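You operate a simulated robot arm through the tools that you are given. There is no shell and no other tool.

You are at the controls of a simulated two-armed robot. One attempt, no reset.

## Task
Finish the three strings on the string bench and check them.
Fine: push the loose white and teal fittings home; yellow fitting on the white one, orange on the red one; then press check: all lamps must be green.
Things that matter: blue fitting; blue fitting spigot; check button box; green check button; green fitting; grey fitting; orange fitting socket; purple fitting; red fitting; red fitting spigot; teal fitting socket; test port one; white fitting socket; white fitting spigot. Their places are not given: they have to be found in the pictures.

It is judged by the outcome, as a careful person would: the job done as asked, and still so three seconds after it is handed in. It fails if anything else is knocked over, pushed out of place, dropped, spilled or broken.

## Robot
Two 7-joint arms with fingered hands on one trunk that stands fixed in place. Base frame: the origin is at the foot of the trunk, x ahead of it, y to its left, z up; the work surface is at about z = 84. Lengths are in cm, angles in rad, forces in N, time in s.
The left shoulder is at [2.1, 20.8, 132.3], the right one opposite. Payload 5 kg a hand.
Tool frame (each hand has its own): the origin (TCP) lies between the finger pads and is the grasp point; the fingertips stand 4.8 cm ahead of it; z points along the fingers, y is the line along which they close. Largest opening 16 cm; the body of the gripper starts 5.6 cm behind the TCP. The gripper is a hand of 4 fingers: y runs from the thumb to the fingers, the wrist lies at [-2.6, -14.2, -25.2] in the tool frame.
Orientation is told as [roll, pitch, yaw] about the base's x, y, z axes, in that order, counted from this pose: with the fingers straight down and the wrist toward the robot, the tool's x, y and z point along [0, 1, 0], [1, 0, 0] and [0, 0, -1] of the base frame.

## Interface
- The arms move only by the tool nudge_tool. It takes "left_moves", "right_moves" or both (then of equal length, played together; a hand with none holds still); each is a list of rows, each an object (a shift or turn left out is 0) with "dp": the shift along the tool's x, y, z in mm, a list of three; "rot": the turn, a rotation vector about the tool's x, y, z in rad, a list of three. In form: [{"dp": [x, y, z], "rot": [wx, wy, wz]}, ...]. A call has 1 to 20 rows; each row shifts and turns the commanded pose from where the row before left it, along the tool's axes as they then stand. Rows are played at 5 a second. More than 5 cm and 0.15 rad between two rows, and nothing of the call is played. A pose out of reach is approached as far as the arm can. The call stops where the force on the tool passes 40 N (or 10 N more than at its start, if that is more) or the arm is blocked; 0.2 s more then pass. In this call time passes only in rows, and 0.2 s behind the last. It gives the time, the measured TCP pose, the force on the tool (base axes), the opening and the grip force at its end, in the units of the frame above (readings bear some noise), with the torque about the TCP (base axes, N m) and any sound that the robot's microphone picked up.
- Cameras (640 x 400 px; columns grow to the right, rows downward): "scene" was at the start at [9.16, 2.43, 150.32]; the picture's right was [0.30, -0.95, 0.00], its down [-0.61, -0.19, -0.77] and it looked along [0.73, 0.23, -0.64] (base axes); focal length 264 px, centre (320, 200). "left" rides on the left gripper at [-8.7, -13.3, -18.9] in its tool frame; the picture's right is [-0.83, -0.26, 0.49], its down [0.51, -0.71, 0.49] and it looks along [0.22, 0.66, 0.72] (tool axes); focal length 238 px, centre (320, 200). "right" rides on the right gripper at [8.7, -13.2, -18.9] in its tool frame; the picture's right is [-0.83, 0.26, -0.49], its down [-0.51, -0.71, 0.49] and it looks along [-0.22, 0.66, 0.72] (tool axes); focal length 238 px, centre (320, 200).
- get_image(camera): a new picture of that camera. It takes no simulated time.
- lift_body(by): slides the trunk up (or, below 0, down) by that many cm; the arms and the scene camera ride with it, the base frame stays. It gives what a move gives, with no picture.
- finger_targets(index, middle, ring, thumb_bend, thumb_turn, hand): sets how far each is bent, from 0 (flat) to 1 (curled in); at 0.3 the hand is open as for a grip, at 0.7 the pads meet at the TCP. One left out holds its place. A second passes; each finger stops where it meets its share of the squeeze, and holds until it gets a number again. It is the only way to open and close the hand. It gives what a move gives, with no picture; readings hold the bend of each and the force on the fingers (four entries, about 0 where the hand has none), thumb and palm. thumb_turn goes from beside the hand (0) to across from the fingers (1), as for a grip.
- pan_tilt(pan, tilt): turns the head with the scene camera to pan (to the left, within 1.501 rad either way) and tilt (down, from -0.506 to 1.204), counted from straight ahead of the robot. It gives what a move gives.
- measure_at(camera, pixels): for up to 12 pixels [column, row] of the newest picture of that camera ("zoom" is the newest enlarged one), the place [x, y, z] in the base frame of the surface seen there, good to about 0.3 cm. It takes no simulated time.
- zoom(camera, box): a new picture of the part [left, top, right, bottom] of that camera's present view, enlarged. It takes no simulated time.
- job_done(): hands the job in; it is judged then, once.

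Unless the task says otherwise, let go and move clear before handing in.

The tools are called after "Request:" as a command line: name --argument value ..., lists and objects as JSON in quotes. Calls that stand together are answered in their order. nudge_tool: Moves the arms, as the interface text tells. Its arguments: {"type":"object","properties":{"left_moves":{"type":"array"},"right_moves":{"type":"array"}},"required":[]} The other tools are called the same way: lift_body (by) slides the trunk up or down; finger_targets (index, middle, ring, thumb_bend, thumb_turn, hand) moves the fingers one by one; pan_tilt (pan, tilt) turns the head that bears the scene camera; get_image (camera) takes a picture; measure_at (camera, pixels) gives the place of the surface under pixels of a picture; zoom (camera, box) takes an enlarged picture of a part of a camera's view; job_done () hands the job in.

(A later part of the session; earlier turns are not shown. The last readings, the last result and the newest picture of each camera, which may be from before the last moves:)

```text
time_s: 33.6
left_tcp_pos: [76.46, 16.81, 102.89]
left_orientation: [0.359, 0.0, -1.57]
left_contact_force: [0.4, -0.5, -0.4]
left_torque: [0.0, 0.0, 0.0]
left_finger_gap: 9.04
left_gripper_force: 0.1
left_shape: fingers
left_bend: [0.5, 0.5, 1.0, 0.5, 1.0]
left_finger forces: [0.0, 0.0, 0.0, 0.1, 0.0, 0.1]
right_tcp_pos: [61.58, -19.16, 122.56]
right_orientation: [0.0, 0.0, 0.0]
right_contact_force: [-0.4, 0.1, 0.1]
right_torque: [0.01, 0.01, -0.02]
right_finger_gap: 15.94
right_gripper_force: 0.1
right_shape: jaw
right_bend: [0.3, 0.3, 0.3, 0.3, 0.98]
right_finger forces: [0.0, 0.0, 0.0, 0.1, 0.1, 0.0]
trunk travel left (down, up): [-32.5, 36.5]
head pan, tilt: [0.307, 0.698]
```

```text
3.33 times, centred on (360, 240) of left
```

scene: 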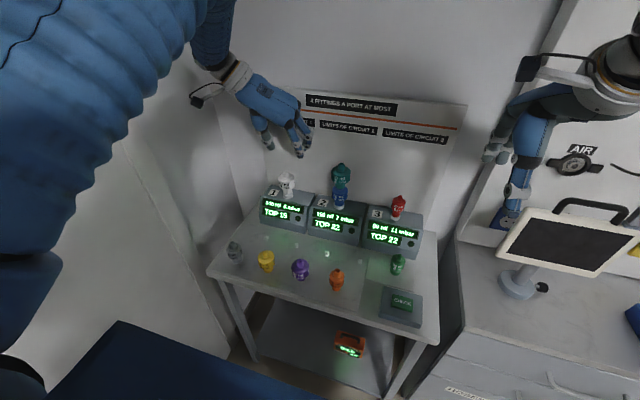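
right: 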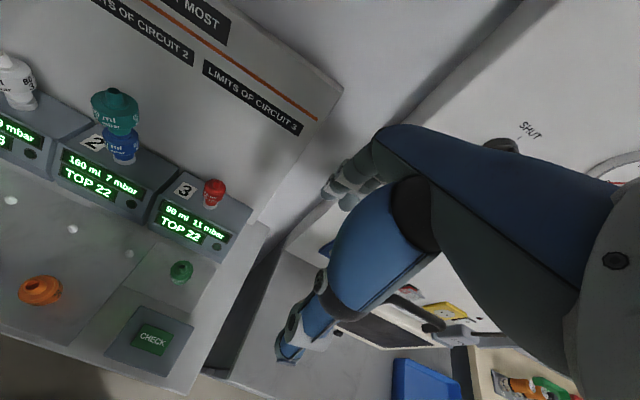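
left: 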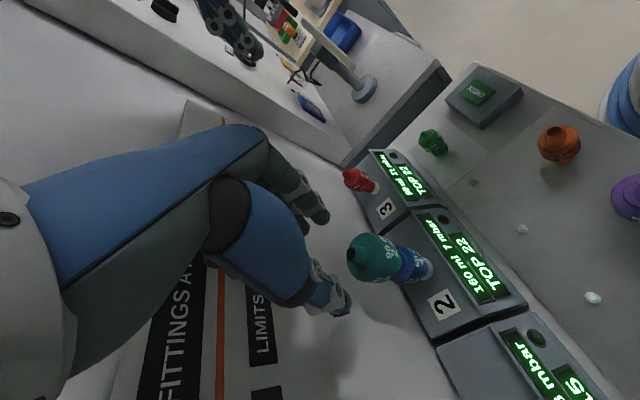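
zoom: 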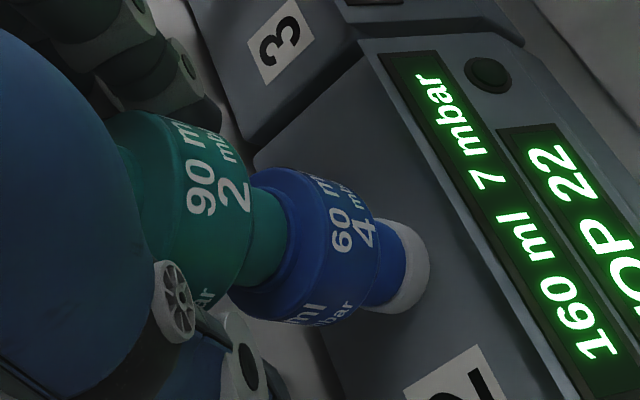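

Teal's neck now rests on blue's shoulder. Next: lift clear and carry the left hand over to above yellow at about (51.4, 33.1, 98).

Request:
nudge_tool --left_moves '[{"dp": [12.9, 0, -34.3]}, {"dp": [12.9, 0, -34.3]}, {"dp": [12.9, 0, -34.3]}, {"dp": [-35, -32.4, -0.6]}, {"dp": [-35, -32.4, -0.6]}, {"dp": [-35, -32.4, -0.6]}, {"dp": [-35, -32.4, -0.6]}, {"dp": [-35, -32.4, -0.6]}, {"dp": [-28.9, 0, 15.8]}, {"dp": [-28.9, 0, 15.8]}, {"dp": [-28.9, 0, 15.8]}, {"dp": [-28.9, 0, 15.8]}]'

Request:
finger_targets --hand "left" --index 0.54 --middle 0.54 --thumb_bend 0.53

Request:
get_image --camera "left"

Request:
get_image --camera "scene"

```text
time_s: 36.2
left_tcp_pos: [51.38, 33.07, 97.89]
left_orientation: [0.36, 0.002, -1.57]
left_contact_force: [0.6, 0.2, 0.2]
left_torque: [-0.03, 0.07, -0.05]
left_finger_gap: 9.07
left_gripper_force: 0.1
left_shape: fingers
left_bend: [0.5, 0.5, 1.0, 0.5, 1.0]
left_finger forces: [0.0, 0.0, 0.0, 0.0, 0.0, 0.0]
right_tcp_pos: [61.64, -19.05, 122.43]
right_orientation: [-0.001, 0.0, 0.0]
right_contact_force: [-0.7, 1.0, -0.1]
right_torque: [-0.08, -0.01, 0.03]
right_finger_gap: 15.96
right_gripper_force: 0.1
right_shape: jaw
right_bend: [0.3, 0.3, 0.3, 0.3, 0.98]
right_finger forces: [0.0, 0.1, 0.1, 0.1, 0.1, 0.0]
trunk travel left (down, up): [-32.5, 36.5]
head pan, tilt: [0.307, 0.698]
```

```text
time_s: 37.2
left_tcp_pos: [51.3, 33.07, 97.99]
left_orientation: [0.359, -0.001, -1.571]
left_contact_force: [0.1, 0.3, 0.1]
left_torque: [-0.02, -0.03, 0.0]
left_finger_gap: 7.76
left_gripper_force: 0.2
left_shape: fingers
left_bend: [0.54, 0.54, 1.0, 0.53, 1.0]
left_finger forces: [0.0, 0.0, 0.0, 0.1, 0.0, 0.0]
right_tcp_pos: [61.6, -19.18, 122.45]
right_orientation: [0.001, -0.001, 0.0]
right_contact_force: [0.5, -0.9, 0.4]
right_torque: [0.02, -0.02, -0.01]
right_finger_gap: 15.96
right_gripper_force: 0.0
right_shape: jaw
right_bend: [0.3, 0.3, 0.3, 0.3, 0.98]
right_finger forces: [0.0, 0.0, 0.0, 0.1, 0.1, 0.0]
trunk travel left (down, up): [-32.5, 36.5]
head pan, tilt: [0.307, 0.698]
```

```text
taken
```

left: 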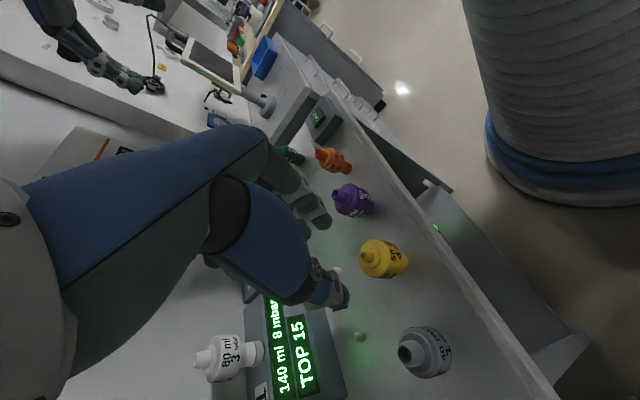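

```text
taken
```

scene: 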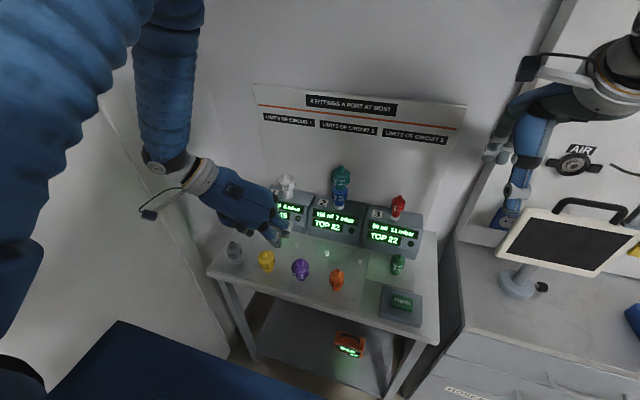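

The hand is above yellow (left image 383,260). Refine yellow's axis with the left camera before descending.

Request:
zoom --camera "left" --box '[340, 220, 436, 300]'

Request:
measure_at --camera "zoom" --pixels '[[140, 190], [155, 245], [150, 215], [190, 210], [190, 250], [230, 180], [240, 300], [250, 140], [320, 190], [400, 260], [350, 320], [280, 235]]'

```text
5.00 times, centred on (388, 260) of left
```

zoom: 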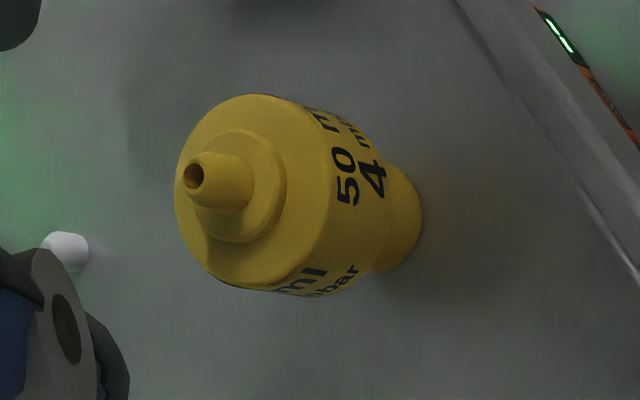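

```text
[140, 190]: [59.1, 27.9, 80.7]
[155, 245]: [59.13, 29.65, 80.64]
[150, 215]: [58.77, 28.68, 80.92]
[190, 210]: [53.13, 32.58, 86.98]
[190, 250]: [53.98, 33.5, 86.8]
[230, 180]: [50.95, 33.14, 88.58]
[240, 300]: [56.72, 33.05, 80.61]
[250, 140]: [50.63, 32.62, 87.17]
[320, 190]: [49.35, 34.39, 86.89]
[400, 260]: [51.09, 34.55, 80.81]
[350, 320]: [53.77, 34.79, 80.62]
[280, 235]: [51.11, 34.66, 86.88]
```

Request:
measure_at --camera "zoom" --pixels '[[188, 170], [203, 175], [197, 160], [200, 200], [185, 165], [184, 200], [255, 100], [210, 265], [275, 285], [325, 230], [310, 130], [250, 200]]'

```text
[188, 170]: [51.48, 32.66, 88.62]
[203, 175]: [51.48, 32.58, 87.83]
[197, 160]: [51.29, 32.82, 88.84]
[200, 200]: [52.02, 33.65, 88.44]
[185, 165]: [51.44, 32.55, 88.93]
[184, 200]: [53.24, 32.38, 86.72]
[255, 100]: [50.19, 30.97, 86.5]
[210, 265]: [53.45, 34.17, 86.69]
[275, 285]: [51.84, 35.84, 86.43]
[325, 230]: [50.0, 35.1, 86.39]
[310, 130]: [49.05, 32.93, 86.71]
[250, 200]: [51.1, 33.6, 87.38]
```

Yellow axis ≈(51.35, 33.35). Descend with a 2.5 mm shift in +y, first to z≈90.

Request:
nudge_tool --left_moves '[{"dp": [-6.9, -2.5, 18.7]}, {"dp": [-7, 0, 18.7]}, {"dp": [-7, 0, 18.7]}, {"dp": [-7, 0, 18.7]}]'

Request:
get_image --camera "left"

Request:
zoom --camera "scene" --box '[210, 190, 330, 290]'

```text
time_s: 38.2
left_tcp_pos: [51.35, 33.21, 89.91]
left_orientation: [0.361, 0.001, -1.571]
left_contact_force: [0.8, 0.7, 1.0]
left_torque: [-0.01, 0.0, -0.05]
left_finger_gap: 7.73
left_gripper_force: 0.1
left_shape: fingers
left_bend: [0.54, 0.54, 1.0, 0.53, 1.0]
left_finger forces: [0.1, 0.0, 0.0, 0.0, 0.0, 0.1]
right_tcp_pos: [61.58, -19.1, 122.43]
right_orientation: [0.0, -0.001, -0.002]
right_contact_force: [-0.1, -0.3, -0.1]
right_torque: [-0.01, 0.04, 0.02]
right_finger_gap: 15.96
right_gripper_force: 0.1
right_shape: jaw
right_bend: [0.3, 0.3, 0.3, 0.3, 0.98]
right_finger forces: [0.0, 0.0, 0.0, 0.1, 0.1, 0.0]
trunk travel left (down, up): [-32.5, 36.5]
head pan, tilt: [0.307, 0.698]
```

```text
taken
```

left: 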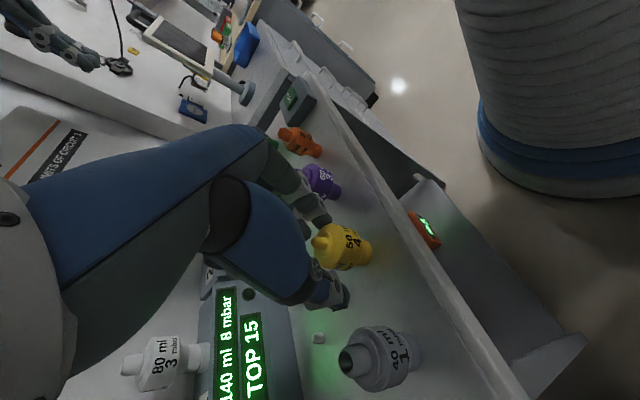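

```text
4.00 times, centred on (270, 240) of scene
```

zoom: 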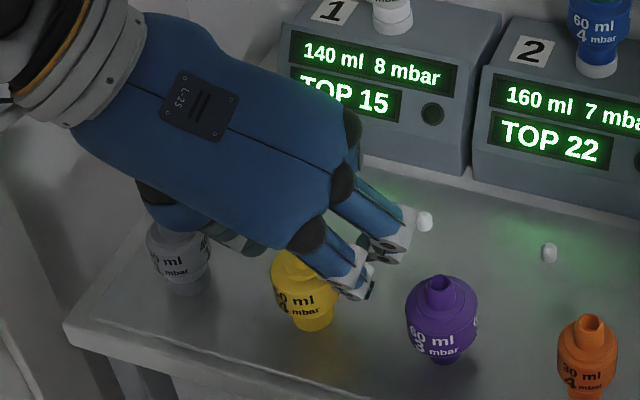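

Both thumb and fingers clear grey and purple. Descend the last 3.9 cm to the grasp height.

Request:
nudge_tool --left_moves '[{"dp": [-4.6, -1, 12.2]}, {"dp": [-4.6, 0, 12.2]}, {"dp": [-4.6, 0, 12.2]}]'

Request:
zoom --camera "left" --box '[240, 160, 440, 340]'

Request:
zoom --camera "scene" --box '[210, 210, 320, 290]'

```text
time_s: 39.0
left_tcp_pos: [51.23, 33.22, 86.22]
left_orientation: [0.362, -0.003, -1.571]
left_contact_force: [-4.3, 0.4, 20.3]
left_torque: [-0.95, 0.17, -0.2]
left_finger_gap: 7.68
left_gripper_force: 9.8
left_shape: fingers
left_bend: [0.54, 0.54, 1.0, 0.53, 1.0]
left_finger forces: [19.4, 0.1, 0.0, 0.1, 0.1, 0.1]
right_tcp_pos: [61.41, -19.27, 122.57]
right_orientation: [0.001, -0.001, 0.001]
right_contact_force: [0.0, 0.4, 0.4]
right_torque: [-0.01, -0.06, -0.01]
right_finger_gap: 15.94
right_gripper_force: 0.2
right_shape: jaw
right_bend: [0.3, 0.3, 0.3, 0.3, 0.98]
right_finger forces: [0.0, 0.0, 0.0, 0.0, 0.1, 0.1]
trunk travel left (down, up): [-32.5, 36.5]
head pan, tilt: [0.307, 0.698]
```

```text
2.22 times, centred on (340, 250) of left
```

zoom: 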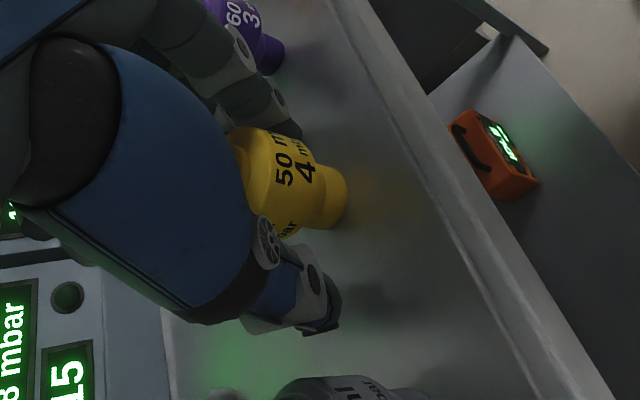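

```text
5.00 times, centred on (265, 250) of scene
```

zoom: 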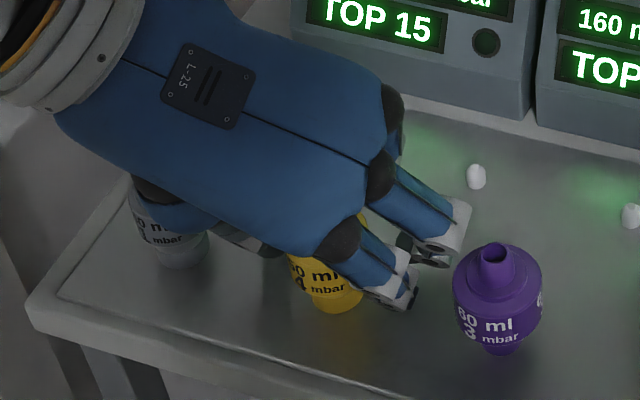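

The index tip is touching the bench (19 N), i.e. it hangs ~5.8 cm below the TCP. Raise 6 mm before closing.

Request:
nudge_tool --left_moves '[{"dp": [1.1, 0, -2.8]}, {"dp": [1.6, 0, -3.7]}]'

Request:
finger_targets --hand "left" --index 0.59 --middle 0.59 --thumb_bend 0.57

Request:
zoom --camera "left" --box '[240, 160, 440, 340]'

Request:
zoom --camera "scene" --box '[210, 210, 320, 290]'

```text
time_s: 39.6
left_tcp_pos: [51.41, 33.36, 86.68]
left_orientation: [0.359, 0.004, -1.57]
left_contact_force: [-0.2, -0.6, 1.0]
left_torque: [0.02, -0.03, -0.03]
left_finger_gap: 7.78
left_gripper_force: 0.0
left_shape: fingers
left_bend: [0.54, 0.54, 1.0, 0.53, 1.0]
left_finger forces: [0.0, 0.0, 0.1, 0.0, 0.0, 0.0]
right_tcp_pos: [61.62, -19.14, 122.46]
right_orientation: [0.001, 0.0, 0.0]
right_contact_force: [-1.0, 0.3, 0.6]
right_torque: [-0.03, -0.06, -0.01]
right_finger_gap: 15.96
right_gripper_force: 0.0
right_shape: jaw
right_bend: [0.3, 0.3, 0.3, 0.3, 0.98]
right_finger forces: [0.1, 0.2, 0.0, 0.0, 0.0, 0.0]
trunk travel left (down, up): [-32.5, 36.5]
head pan, tilt: [0.307, 0.698]
```

```text
time_s: 40.6
left_tcp_pos: [51.36, 33.25, 86.81]
left_orientation: [0.359, -0.001, -1.571]
left_contact_force: [-0.4, 0.8, 0.3]
left_torque: [-0.02, 0.05, 0.02]
left_finger_gap: 6.16
left_gripper_force: 0.0
left_shape: fingers
left_bend: [0.59, 0.59, 1.0, 0.56, 1.0]
left_finger forces: [0.1, 0.0, 0.0, 0.0, 0.0, 0.1]
right_tcp_pos: [61.65, -19.28, 122.6]
right_orientation: [0.0, 0.0, 0.001]
right_contact_force: [-0.2, -0.2, -0.3]
right_torque: [0.0, 0.0, 0.02]
right_finger_gap: 15.94
right_gripper_force: 0.0
right_shape: jaw
right_bend: [0.3, 0.3, 0.3, 0.3, 0.98]
right_finger forces: [0.1, 0.0, 0.0, 0.0, 0.0, 0.0]
trunk travel left (down, up): [-32.5, 36.5]
head pan, tilt: [0.307, 0.698]
```

```text
2.22 times, centred on (340, 250) of left
```

zoom: 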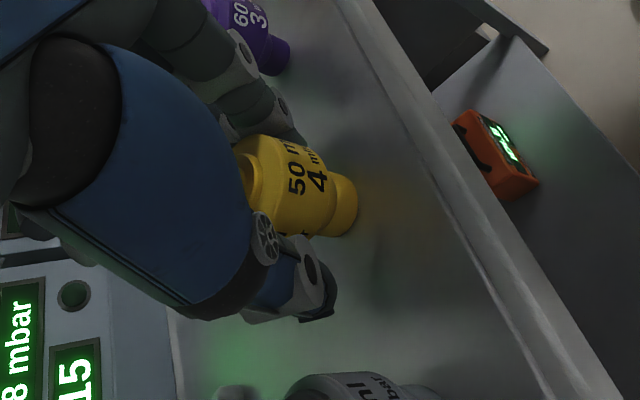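

```text
5.00 times, centred on (265, 250) of scene
```

zoom: 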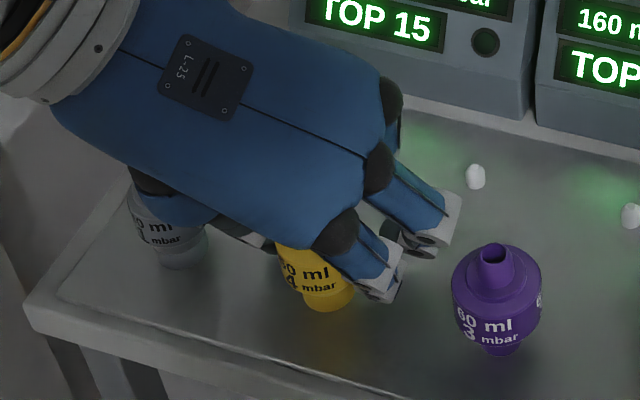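

Gap 6.2, not yet touching. Close more in two stages.

Request:
finger_targets --hand "left" --index 0.62 --middle 0.63 --thumb_bend 0.6

Request:
finger_targets --hand "left" --index 0.68 --middle 0.72 --thumb_bend 0.65

Request:
zoom --camera "scene" --box '[210, 210, 320, 290]'

Request:
zoom --camera "left" --box '[240, 160, 440, 340]'

```text
time_s: 41.6
left_tcp_pos: [51.41, 33.34, 86.87]
left_orientation: [0.361, 0.0, -1.572]
left_contact_force: [-0.2, 0.1, 0.0]
left_torque: [-0.02, -0.04, 0.01]
left_finger_gap: 5.22
left_gripper_force: 1.7
left_shape: fingers
left_bend: [0.61, 0.63, 1.0, 0.59, 1.0]
left_finger forces: [2.2, 0.1, 0.0, 0.1, 2.0, 0.0]
right_tcp_pos: [61.49, -19.19, 122.43]
right_orientation: [-0.001, 0.0, 0.0]
right_contact_force: [0.5, -0.1, 0.6]
right_torque: [-0.01, -0.04, 0.02]
right_finger_gap: 15.94
right_gripper_force: 0.0
right_shape: jaw
right_bend: [0.3, 0.3, 0.3, 0.3, 0.98]
right_finger forces: [0.0, 0.0, 0.0, 0.0, 0.0, 0.0]
trunk travel left (down, up): [-32.5, 36.5]
head pan, tilt: [0.307, 0.698]
```

```text
time_s: 42.6
left_tcp_pos: [51.47, 33.36, 86.89]
left_orientation: [0.36, 0.0, -1.572]
left_contact_force: [0.0, -2.8, 0.7]
left_torque: [-0.06, 0.03, -0.02]
left_finger_gap: 4.84
left_gripper_force: 13.1
left_shape: fingers
left_bend: [0.62, 0.71, 1.0, 0.61, 1.0]
left_finger forces: [8.2, 6.2, 0.0, 0.1, 11.9, 0.0]
right_tcp_pos: [61.49, -19.26, 122.43]
right_orientation: [0.001, 0.001, 0.0]
right_contact_force: [0.5, 0.5, 0.4]
right_torque: [-0.01, 0.02, 0.01]
right_finger_gap: 15.98
right_gripper_force: 0.2
right_shape: jaw
right_bend: [0.3, 0.3, 0.3, 0.3, 0.98]
right_finger forces: [0.0, 0.0, 0.0, 0.0, 0.0, 0.0]
trunk travel left (down, up): [-32.5, 36.5]
head pan, tilt: [0.307, 0.698]
```

```text
5.00 times, centred on (265, 250) of scene
```

zoom: 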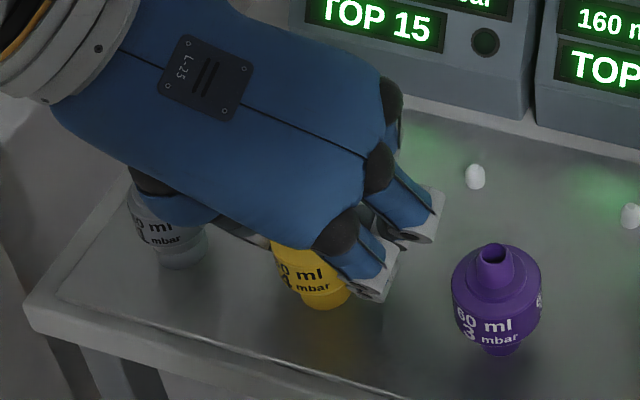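

```text
2.22 times, centred on (340, 250) of left
```

zoom: 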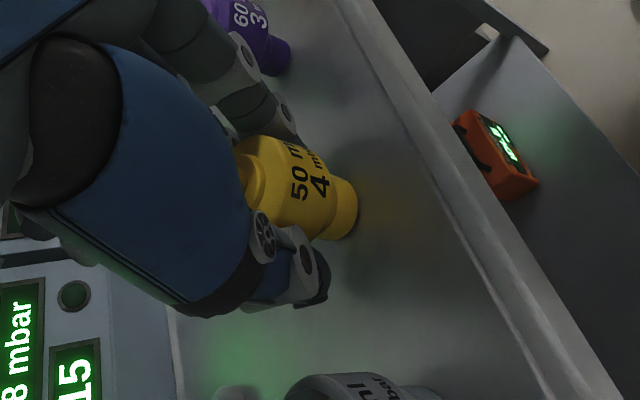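

Gripped (8+6 vs 12 N). Tighten slightly, then lift 2 cm and check it hangs straight.

Request:
finger_targets --hand "left" --index 0.72 --middle 0.77 --thumb_bend 0.69

Request:
nudge_tool --left_moves '[{"dp": [1.8, 0, -4.7]}, {"dp": [1.8, 0, -4.7]}, {"dp": [3.5, 0, -9.4]}]'

Request:
get_image --camera "left"

Request:
zoom --camera "scene" --box '[210, 190, 330, 280]'

```text
time_s: 43.6
left_tcp_pos: [51.45, 33.45, 86.65]
left_orientation: [0.359, 0.001, -1.57]
left_contact_force: [0.5, -2.0, -0.2]
left_torque: [-0.1, -0.06, 0.01]
left_finger_gap: 4.6
left_gripper_force: 17.5
left_shape: fingers
left_bend: [0.62, 0.71, 1.0, 0.62, 1.0]
left_finger forces: [10.2, 8.2, 0.1, 0.0, 16.7, 0.0]
right_tcp_pos: [61.57, -19.11, 122.47]
right_orientation: [-0.001, 0.0, 0.001]
right_contact_force: [0.5, 0.4, -0.5]
right_torque: [0.0, 0.02, 0.03]
right_finger_gap: 15.97
right_gripper_force: 0.1
right_shape: jaw
right_bend: [0.3, 0.3, 0.3, 0.3, 0.98]
right_finger forces: [0.0, 0.1, 0.0, 0.0, 0.1, 0.1]
trunk travel left (down, up): [-32.5, 36.5]
head pan, tilt: [0.307, 0.698]
```

```text
time_s: 44.4
left_tcp_pos: [51.38, 33.22, 88.8]
left_orientation: [0.36, 0.001, -1.57]
left_contact_force: [-0.1, 0.6, -0.9]
left_torque: [0.05, 0.0, 0.02]
left_finger_gap: 4.56
left_gripper_force: 16.4
left_shape: fingers
left_bend: [0.62, 0.72, 1.0, 0.62, 1.0]
left_finger forces: [8.9, 7.7, 0.0, 0.1, 16.2, 0.1]
right_tcp_pos: [61.49, -19.22, 122.53]
right_orientation: [0.002, 0.0, 0.0]
right_contact_force: [-0.8, -0.2, 0.1]
right_torque: [0.05, -0.03, 0.02]
right_finger_gap: 15.95
right_gripper_force: 0.0
right_shape: jaw
right_bend: [0.3, 0.3, 0.3, 0.3, 0.98]
right_finger forces: [0.1, 0.0, 0.0, 0.1, 0.1, 0.1]
trunk travel left (down, up): [-32.5, 36.5]
head pan, tilt: [0.307, 0.698]
```

```text
taken
```

left: 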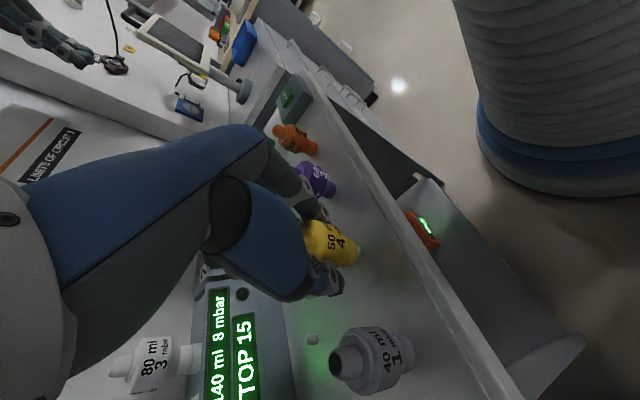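

```text
4.44 times, centred on (270, 235) of scene
```

zoom: 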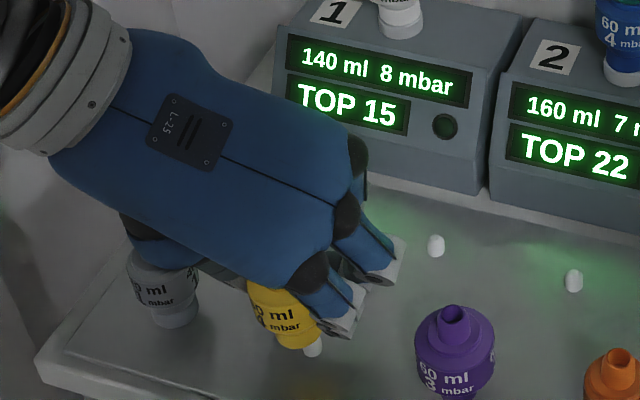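

Yellow is lifted (its parking peg shows at zoom 312,345), hanging straight. Raise to z≈110 and carry it to above white.

Request:
nudge_tool --left_moves '[{"dp": [14.9, 0, -39.7]}, {"dp": [14.9, 0, -39.7]}, {"dp": [14.9, 0, -39.7]}, {"dp": [14.9, 0, -39.7]}, {"dp": [14.9, 0, -39.7]}, {"dp": [39.1, -4.3, 14.7]}, {"dp": [39.1, -4.3, 14.7]}, {"dp": [39.1, -4.3, 14.7]}, {"dp": [39.1, -4.3, 14.7]}, {"dp": [39.1, -4.3, 14.7]}, {"dp": [39.1, -4.3, 14.7]}]'

Request:
get_image --camera "left"

Request:
zoom --camera "scene" --box '[240, 100, 340, 220]'

```text
time_s: 46.8
left_tcp_pos: [76.6, 36.06, 109.76]
left_orientation: [0.357, 0.001, -1.571]
left_contact_force: [0.4, 0.7, -1.2]
left_torque: [-0.1, 0.08, -0.08]
left_finger_gap: 4.5
left_gripper_force: 16.1
left_shape: fingers
left_bend: [0.62, 0.72, 1.0, 0.63, 1.0]
left_finger forces: [8.3, 7.8, 0.0, 0.0, 15.4, 0.0]
right_tcp_pos: [61.7, -19.12, 122.37]
right_orientation: [0.002, 0.001, 0.0]
right_contact_force: [0.3, 1.6, -0.1]
right_torque: [-0.03, 0.11, -0.01]
right_finger_gap: 15.96
right_gripper_force: 0.1
right_shape: jaw
right_bend: [0.3, 0.3, 0.3, 0.3, 0.98]
right_finger forces: [0.0, 0.1, 0.0, 0.0, 0.0, 0.0]
trunk travel left (down, up): [-32.5, 36.5]
head pan, tilt: [0.307, 0.698]
```

```text
taken
```

left: 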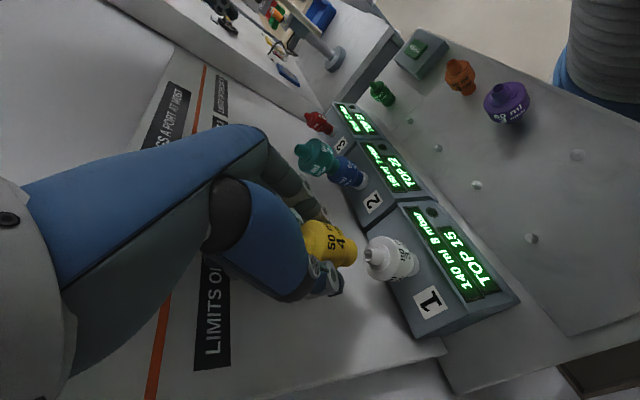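

```text
3.33 times, centred on (290, 160) of scene
```

zoom: 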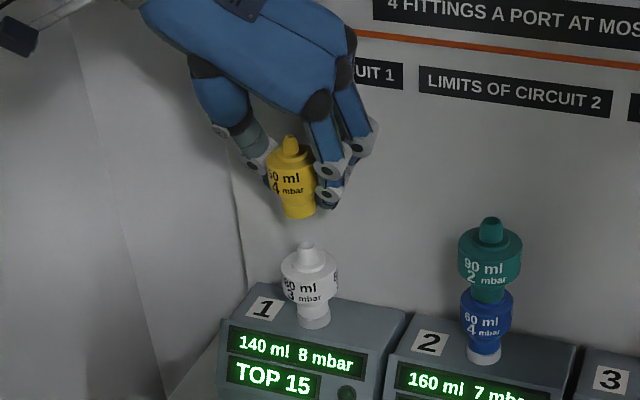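

Yellow is held just above white. I measure both to align axes accurately.

Request:
zoom --camera "scene" --box '[300, 135, 350, 205]'

Request:
zoom --camera "scene" --box '[302, 136, 302.1, 136.1]'

Request:
zoom --camera "scene" --box '[305, 135, 355, 205]'

```text
5.71 times, centred on (325, 170) of scene
```

zoom: 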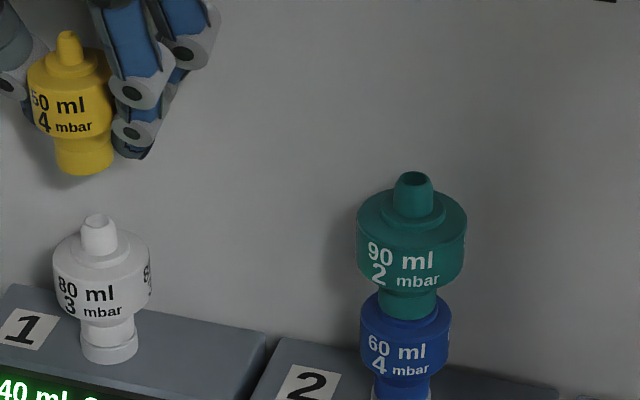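

```text
16.00 times, centred on (302, 136) of scene
```

zoom: 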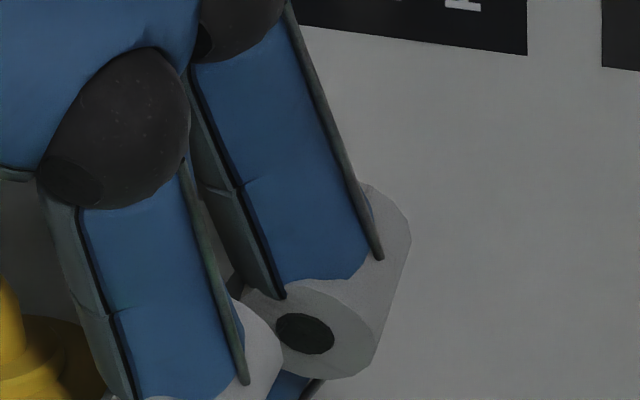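

```text
5.71 times, centred on (330, 170) of scene
```

zoom: 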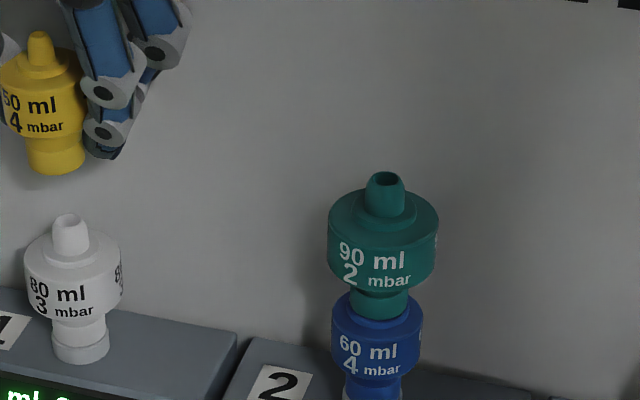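

Request:
zoom --camera "scene" --box '[258, 134, 318, 200]'

Request:
measure_at --camera "zoom" --pixels '[[305, 60], [303, 100], [300, 130], [310, 150], [320, 165], [322, 172], [290, 150], [345, 150], [330, 230], [332, 262], [335, 290], [335, 245]]'

```text
6.06 times, centred on (288, 167) of scene
```

zoom: 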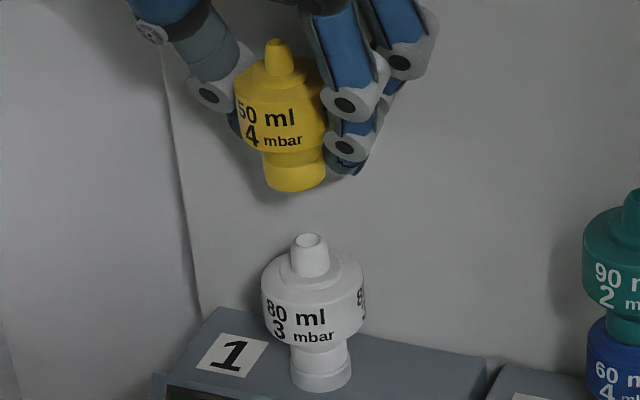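

```text
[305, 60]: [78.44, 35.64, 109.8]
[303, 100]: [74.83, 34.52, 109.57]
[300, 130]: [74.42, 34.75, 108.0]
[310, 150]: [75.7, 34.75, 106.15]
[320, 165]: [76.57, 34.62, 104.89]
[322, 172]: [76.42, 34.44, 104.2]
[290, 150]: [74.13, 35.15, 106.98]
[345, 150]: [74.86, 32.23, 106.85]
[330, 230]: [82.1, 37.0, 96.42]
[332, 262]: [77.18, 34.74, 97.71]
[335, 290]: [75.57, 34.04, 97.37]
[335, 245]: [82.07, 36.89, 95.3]
```

Request:
measure_at --camera "zoom" --pixels '[[280, 62], [281, 70], [282, 110], [284, 135], [294, 165], [295, 175], [295, 185], [311, 258], [311, 270], [314, 300], [315, 330], [320, 355]]'

```text
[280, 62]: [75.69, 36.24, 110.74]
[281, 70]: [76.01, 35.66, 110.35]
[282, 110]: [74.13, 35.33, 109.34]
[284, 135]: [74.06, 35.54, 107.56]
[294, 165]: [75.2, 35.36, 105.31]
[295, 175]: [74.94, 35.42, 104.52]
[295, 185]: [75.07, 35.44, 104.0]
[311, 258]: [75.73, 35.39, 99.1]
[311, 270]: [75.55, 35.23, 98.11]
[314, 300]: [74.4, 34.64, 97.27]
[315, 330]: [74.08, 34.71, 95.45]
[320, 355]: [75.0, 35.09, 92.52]
```

From the scene view yellow's neck is ≈0.35 cm to the +y side of white's axis. Cross-check with the left camera.

Request:
zoom --camera "left" --box '[296, 210, 424, 290]'

Request:
measure_at --camera "zoom" --pixels '[[260, 215], [285, 250], [300, 215], [150, 170], [200, 200], [345, 215], [375, 185], [375, 245], [395, 190], [425, 220], [480, 150], [520, 300]]'

```text
5.00 times, centred on (360, 250) of left
```

zoom: 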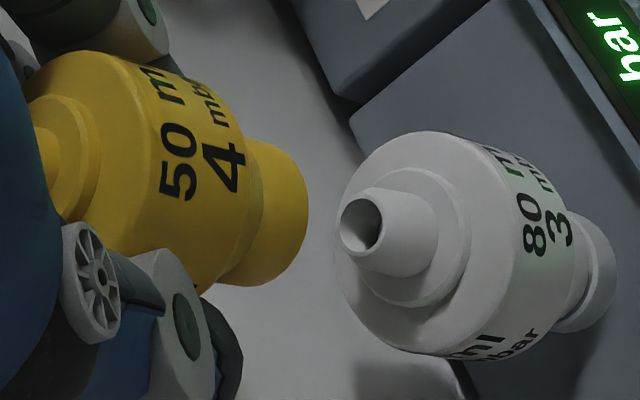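

```text
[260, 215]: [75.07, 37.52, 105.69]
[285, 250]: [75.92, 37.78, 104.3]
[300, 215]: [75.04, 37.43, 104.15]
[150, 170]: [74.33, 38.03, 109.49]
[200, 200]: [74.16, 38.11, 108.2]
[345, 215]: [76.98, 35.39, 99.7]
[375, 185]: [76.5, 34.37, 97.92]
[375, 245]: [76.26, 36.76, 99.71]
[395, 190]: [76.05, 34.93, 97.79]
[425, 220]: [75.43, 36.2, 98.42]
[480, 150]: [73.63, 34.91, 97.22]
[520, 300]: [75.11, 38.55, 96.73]
```

Both views agree yellow is ≈0.4 cm too far in +y. Shift −y 4 mm and lower 3.2 cm to just above white's spigot, then recheck.

Request:
nudge_tool --left_moves '[{"dp": [0.4, 4.0, 0.2]}, {"dp": [-3.8, 0, 10]}, {"dp": [-3.8, 0, 10]}, {"dp": [-3.8, 0, 10]}]'

Request:
zoom --camera "left" --box '[296, 210, 424, 290]'

Request:
zoom --camera "scene" --box '[258, 134, 318, 200]'

```text
time_s: 47.8
left_tcp_pos: [76.69, 35.53, 106.67]
left_orientation: [0.359, -0.001, -1.571]
left_contact_force: [0.9, -0.2, -1.1]
left_torque: [-0.05, 0.02, -0.02]
left_finger_gap: 4.49
left_gripper_force: 15.2
left_shape: fingers
left_bend: [0.62, 0.72, 1.0, 0.63, 1.0]
left_finger forces: [8.4, 7.7, 0.1, 0.0, 15.3, 0.0]
right_tcp_pos: [61.74, -19.21, 122.48]
right_orientation: [0.0, 0.003, 0.002]
right_contact_force: [0.4, -0.7, 0.5]
right_torque: [-0.05, 0.05, -0.01]
right_finger_gap: 15.95
right_gripper_force: 0.1
right_shape: jaw
right_bend: [0.3, 0.3, 0.3, 0.3, 0.98]
right_finger forces: [0.0, 0.1, 0.0, 0.0, 0.0, 0.1]
trunk travel left (down, up): [-32.5, 36.5]
head pan, tilt: [0.307, 0.698]
```

```text
5.00 times, centred on (360, 250) of left
```

zoom: 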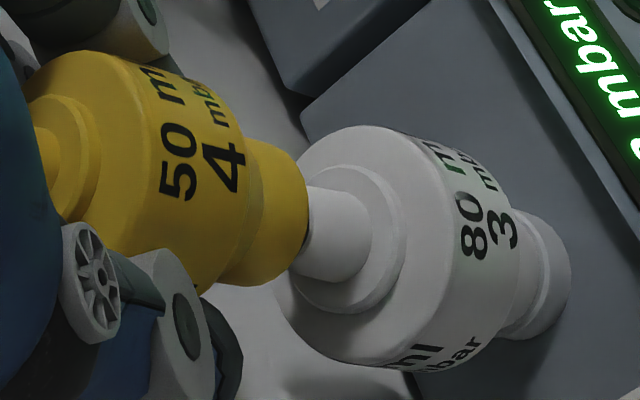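

```text
6.06 times, centred on (288, 167) of scene
```

zoom: 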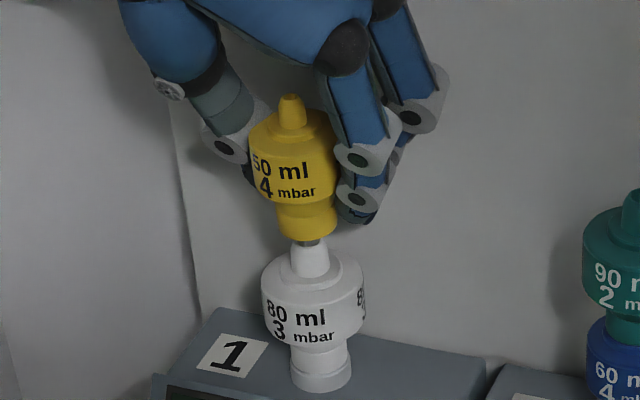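

Alignment now looks within 1 mm in both views (scene columns 305 vs 310 with perspective, left view axes coincide). Lower onto the spigot in small steps.

Request:
nudge_tool --left_moves '[{"dp": [-1.06, 0, 2.8]}, {"dp": [-1.06, 0, 2.8]}, {"dp": [-1.06, 0, 2.8]}, {"dp": [-1.06, 0, 2.8]}]'

Request:
zoom --camera "left" --box '[296, 210, 424, 290]'

Request:
zoom --camera "scene" --box '[258, 134, 318, 200]'

```text
time_s: 48.8
left_tcp_pos: [76.47, 35.52, 105.52]
left_orientation: [0.359, -0.001, -1.571]
left_contact_force: [-1.0, -0.5, -0.5]
left_torque: [-0.02, 0.04, -0.01]
left_finger_gap: 4.48
left_gripper_force: 15.4
left_shape: fingers
left_bend: [0.62, 0.72, 1.0, 0.63, 1.0]
left_finger forces: [8.4, 7.7, 0.0, 0.1, 15.4, 0.0]
right_tcp_pos: [61.63, -19.24, 122.43]
right_orientation: [0.0, 0.001, 0.001]
right_contact_force: [0.4, -0.1, 0.6]
right_torque: [-0.02, 0.0, -0.02]
right_finger_gap: 15.95
right_gripper_force: 0.1
right_shape: jaw
right_bend: [0.3, 0.3, 0.3, 0.3, 0.98]
right_finger forces: [0.0, 0.0, 0.2, 0.1, 0.1, 0.0]
trunk travel left (down, up): [-32.5, 36.5]
head pan, tilt: [0.307, 0.698]
```

```text
5.00 times, centred on (360, 250) of left
```

zoom: 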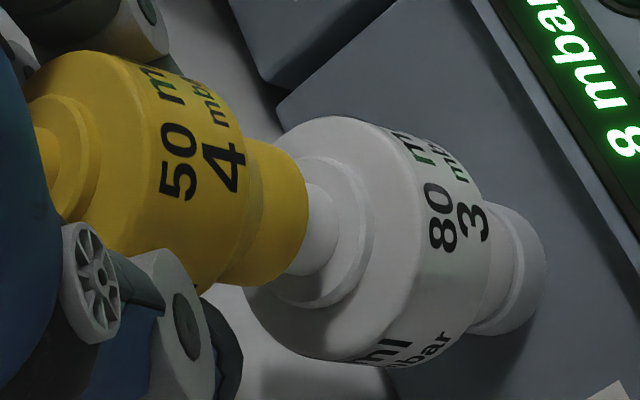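

```text
6.06 times, centred on (288, 167) of scene
```

zoom: 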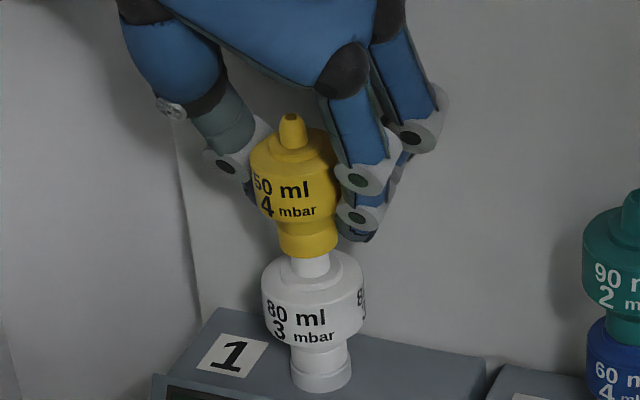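

The neck is over the spigot with no contact force. Continue 3 × 2.5 mm.

Request:
nudge_tool --left_moves '[{"dp": [-0.88, 0, 2.34]}, {"dp": [-0.88, 0, 2.34]}, {"dp": [-0.88, 0, 2.34]}]'

Request:
zoom --camera "left" --box '[296, 210, 424, 290]'

Request:
zoom --camera "scene" --box '[258, 134, 318, 200]'

```text
time_s: 49.6
left_tcp_pos: [76.51, 35.67, 104.86]
left_orientation: [0.359, 0.0, -1.572]
left_contact_force: [0.9, 0.3, -0.5]
left_torque: [0.03, 0.0, 0.01]
left_finger_gap: 4.49
left_gripper_force: 15.3
left_shape: fingers
left_bend: [0.62, 0.72, 1.0, 0.63, 1.0]
left_finger forces: [8.4, 7.8, 0.0, 0.0, 15.3, 0.0]
right_tcp_pos: [61.53, -19.15, 122.46]
right_orientation: [0.0, 0.002, 0.0]
right_contact_force: [-0.9, 0.0, 0.1]
right_torque: [-0.02, 0.0, 0.0]
right_finger_gap: 15.96
right_gripper_force: 0.2
right_shape: jaw
right_bend: [0.3, 0.3, 0.3, 0.3, 0.98]
right_finger forces: [0.0, 0.1, 0.1, 0.0, 0.0, 0.1]
trunk travel left (down, up): [-32.5, 36.5]
head pan, tilt: [0.307, 0.698]
```

```text
5.00 times, centred on (360, 250) of left
```

zoom: 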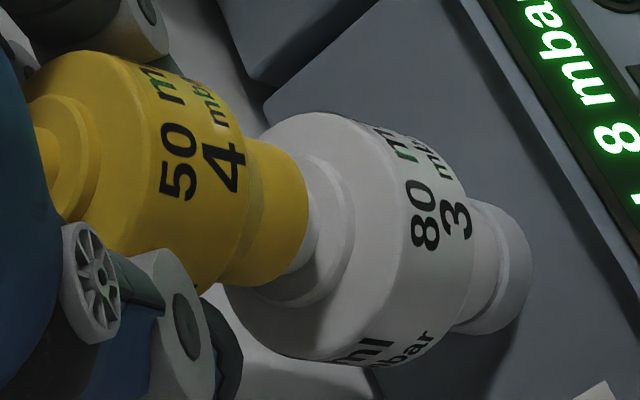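

```text
6.06 times, centred on (288, 167) of scene
```

zoom: 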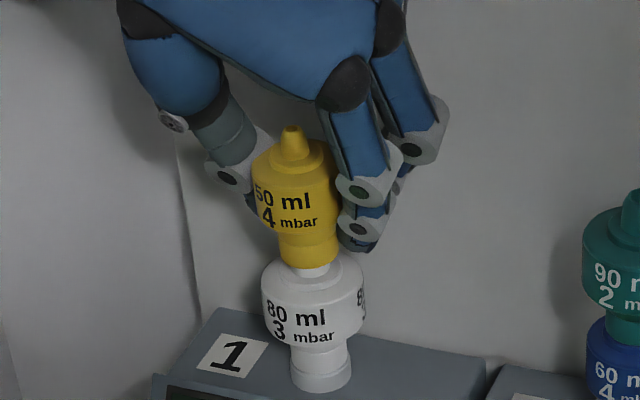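

Socket is over the spigot, no force yet. Continue in 2 mm steps until contact.

Request:
nudge_tool --left_moves '[{"dp": [-0.7, 0, 1.87]}, {"dp": [-0.7, 0, 1.87]}]'

Request:
zoom --camera "left" --box '[296, 210, 424, 290]'

```text
time_s: 50.2
left_tcp_pos: [76.49, 35.62, 104.35]
left_orientation: [0.36, 0.001, -1.57]
left_contact_force: [-0.2, 0.0, -1.3]
left_torque: [0.0, -0.01, -0.02]
left_finger_gap: 4.49
left_gripper_force: 16.2
left_shape: fingers
left_bend: [0.62, 0.72, 1.0, 0.63, 1.0]
left_finger forces: [8.6, 7.8, 0.0, 0.1, 15.9, 0.0]
right_tcp_pos: [61.58, -19.04, 122.51]
right_orientation: [0.0, 0.0, 0.0]
right_contact_force: [0.0, -0.3, -1.0]
right_torque: [-0.01, -0.02, 0.0]
right_finger_gap: 15.96
right_gripper_force: 0.0
right_shape: jaw
right_bend: [0.3, 0.3, 0.3, 0.3, 0.98]
right_finger forces: [0.0, 0.0, 0.0, 0.0, 0.0, 0.1]
trunk travel left (down, up): [-32.5, 36.5]
head pan, tilt: [0.307, 0.698]
```

```text
5.00 times, centred on (360, 250) of left
```

zoom: 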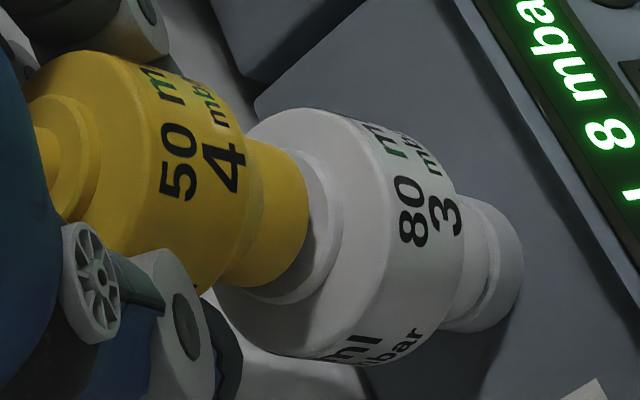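

Request:
nudge_tool --left_moves '[{"dp": [-0.53, 0, 1.4]}, {"dp": [-0.53, 0, 1.4]}]'

Request:
zoom --camera "left" --box '[296, 210, 424, 290]'

Request:
zoom --camera "scene" --box '[258, 134, 318, 200]'

```text
time_s: 50.8
left_tcp_pos: [76.49, 35.46, 104.17]
left_orientation: [0.36, 0.0, -1.57]
left_contact_force: [1.3, 1.4, -1.5]
left_torque: [0.07, -0.02, -0.01]
left_finger_gap: 4.47
left_gripper_force: 16.6
left_shape: fingers
left_bend: [0.62, 0.72, 1.0, 0.63, 1.0]
left_finger forces: [8.5, 8.0, 0.0, 0.0, 16.3, 0.0]
right_tcp_pos: [61.71, -19.28, 122.52]
right_orientation: [0.0, 0.001, 0.0]
right_contact_force: [0.0, -0.4, 0.4]
right_torque: [0.02, 0.02, -0.02]
right_finger_gap: 15.96
right_gripper_force: 0.1
right_shape: jaw
right_bend: [0.3, 0.3, 0.3, 0.3, 0.98]
right_finger forces: [0.1, 0.1, 0.1, 0.0, 0.1, 0.0]
trunk travel left (down, up): [-32.5, 36.5]
head pan, tilt: [0.307, 0.698]
```

```text
5.00 times, centred on (360, 250) of left
```

zoom: 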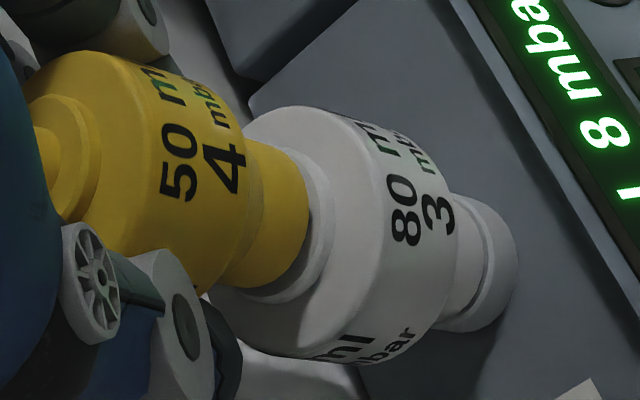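

```text
6.06 times, centred on (288, 167) of scene
```

zoom: 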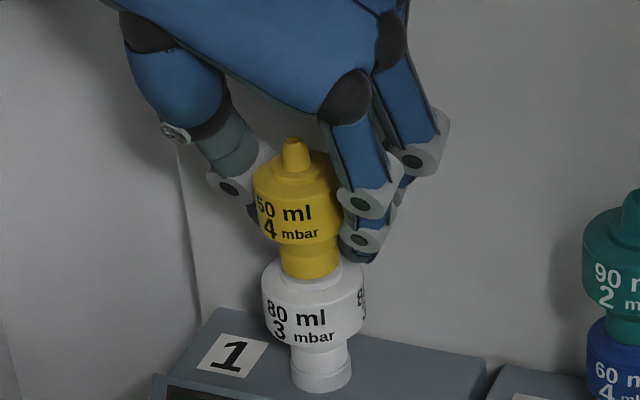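

Yellow is nearly on white's shoulder, still no force. Continue with 1.5 mm steps.

Request:
nudge_tool --left_moves '[{"dp": [-0.53, 0, 1.4]}, {"dp": [-0.53, 0, 1.4]}]'

Request:
zoom --camera "left" --box '[296, 210, 424, 290]'

```text
time_s: 51.4
left_tcp_pos: [76.44, 35.55, 103.92]
left_orientation: [0.36, -0.001, -1.571]
left_contact_force: [1.0, 1.8, -0.1]
left_torque: [0.09, -0.05, -0.02]
left_finger_gap: 4.49
left_gripper_force: 16.6
left_shape: fingers
left_bend: [0.62, 0.72, 1.0, 0.63, 1.0]
left_finger forces: [8.6, 8.4, 0.1, 0.1, 16.7, 0.0]
right_tcp_pos: [61.59, -19.22, 122.59]
right_orientation: [0.0, 0.001, -0.001]
right_contact_force: [-0.5, 0.4, -0.5]
right_torque: [0.02, 0.01, 0.01]
right_finger_gap: 15.98
right_gripper_force: 0.0
right_shape: jaw
right_bend: [0.3, 0.3, 0.3, 0.3, 0.98]
right_finger forces: [0.1, 0.1, 0.1, 0.1, 0.0, 0.0]
trunk travel left (down, up): [-32.5, 36.5]
head pan, tilt: [0.307, 0.698]
```

```text
5.00 times, centred on (360, 250) of left
```

zoom: 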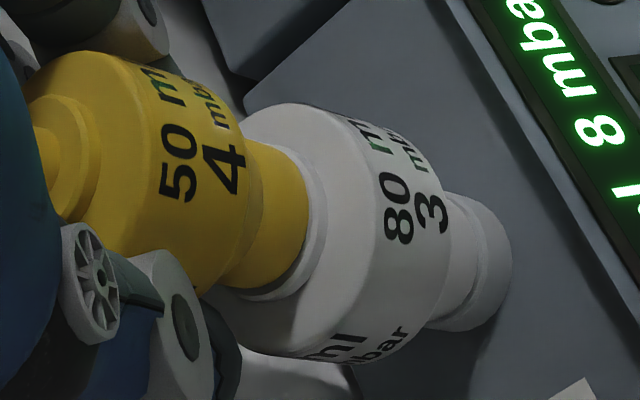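

Request:
nudge_tool --left_moves '[{"dp": [-0.53, 0, 1.4]}, {"dp": [-0.53, 0, 1.4]}]'

Request:
zoom --camera "left" --box '[296, 210, 424, 290]'

Request:
zoom --camera "scene" --box '[258, 134, 318, 200]'

```text
time_s: 52.0
left_tcp_pos: [76.5, 35.49, 103.76]
left_orientation: [0.363, -0.001, -1.571]
left_contact_force: [2.7, 1.4, 9.6]
left_torque: [0.22, -0.07, -0.01]
left_finger_gap: 4.48
left_gripper_force: 17.5
left_shape: fingers
left_bend: [0.62, 0.72, 1.0, 0.63, 1.0]
left_finger forces: [7.9, 10.3, 0.0, 0.0, 17.1, 0.0]
right_tcp_pos: [61.46, -19.23, 122.55]
right_orientation: [0.001, -0.001, -0.001]
right_contact_force: [-0.3, 0.1, 0.1]
right_torque: [0.0, -0.07, 0.0]
right_finger_gap: 15.98
right_gripper_force: 0.2
right_shape: jaw
right_bend: [0.3, 0.3, 0.3, 0.3, 0.98]
right_finger forces: [0.0, 0.1, 0.1, 0.1, 0.0, 0.1]
trunk travel left (down, up): [-32.5, 36.5]
head pan, tilt: [0.307, 0.698]
```

```text
5.00 times, centred on (360, 250) of left
```

zoom: 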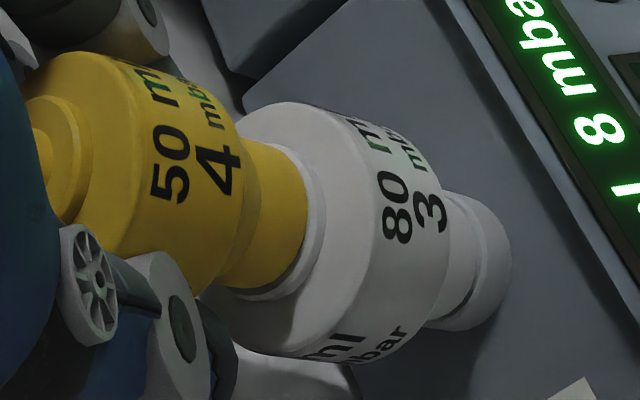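

```text
6.06 times, centred on (288, 167) of scene
```

zoom: 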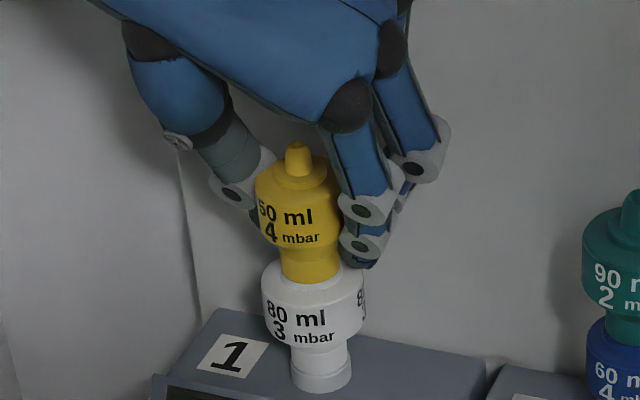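

Contact force 9.6 N and yellow's neck meets white's shoulder. Press a little more.

Request:
nudge_tool --left_moves '[{"dp": [-0.53, 0, 1.4]}]'

Request:
zoom --camera "left" --box '[296, 210, 424, 290]'

Request:
zoom --camera "scene" --box '[258, 134, 318, 200]'

```text
time_s: 52.4
left_tcp_pos: [76.76, 35.43, 103.67]
left_orientation: [0.365, 0.001, -1.571]
left_contact_force: [7.7, 2.5, 16.4]
left_torque: [0.25, -0.26, 0.06]
left_finger_gap: 4.41
left_gripper_force: 20.3
left_shape: fingers
left_bend: [0.63, 0.72, 1.0, 0.63, 1.0]
left_finger forces: [7.4, 13.1, 0.0, 0.0, 18.9, 0.0]
right_tcp_pos: [61.56, -19.18, 122.53]
right_orientation: [0.001, 0.0, 0.0]
right_contact_force: [-0.8, 0.2, 0.7]
right_torque: [0.01, -0.01, 0.0]
right_finger_gap: 15.96
right_gripper_force: 0.2
right_shape: jaw
right_bend: [0.3, 0.3, 0.3, 0.3, 0.98]
right_finger forces: [0.0, 0.0, 0.0, 0.1, 0.0, 0.0]
trunk travel left (down, up): [-32.5, 36.5]
head pan, tilt: [0.307, 0.698]
```

```text
5.00 times, centred on (360, 250) of left
```

zoom: 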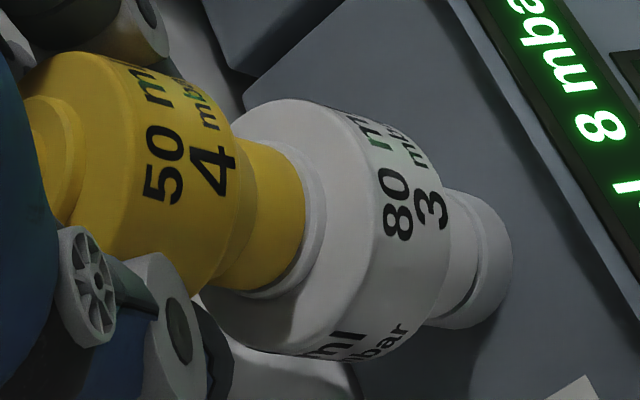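

```text
6.06 times, centred on (288, 167) of scene
```

zoom: 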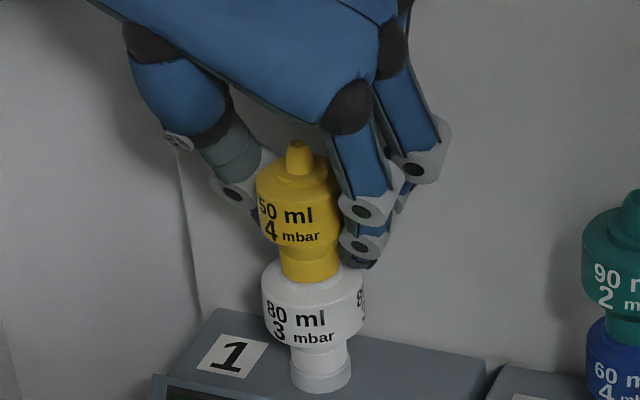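

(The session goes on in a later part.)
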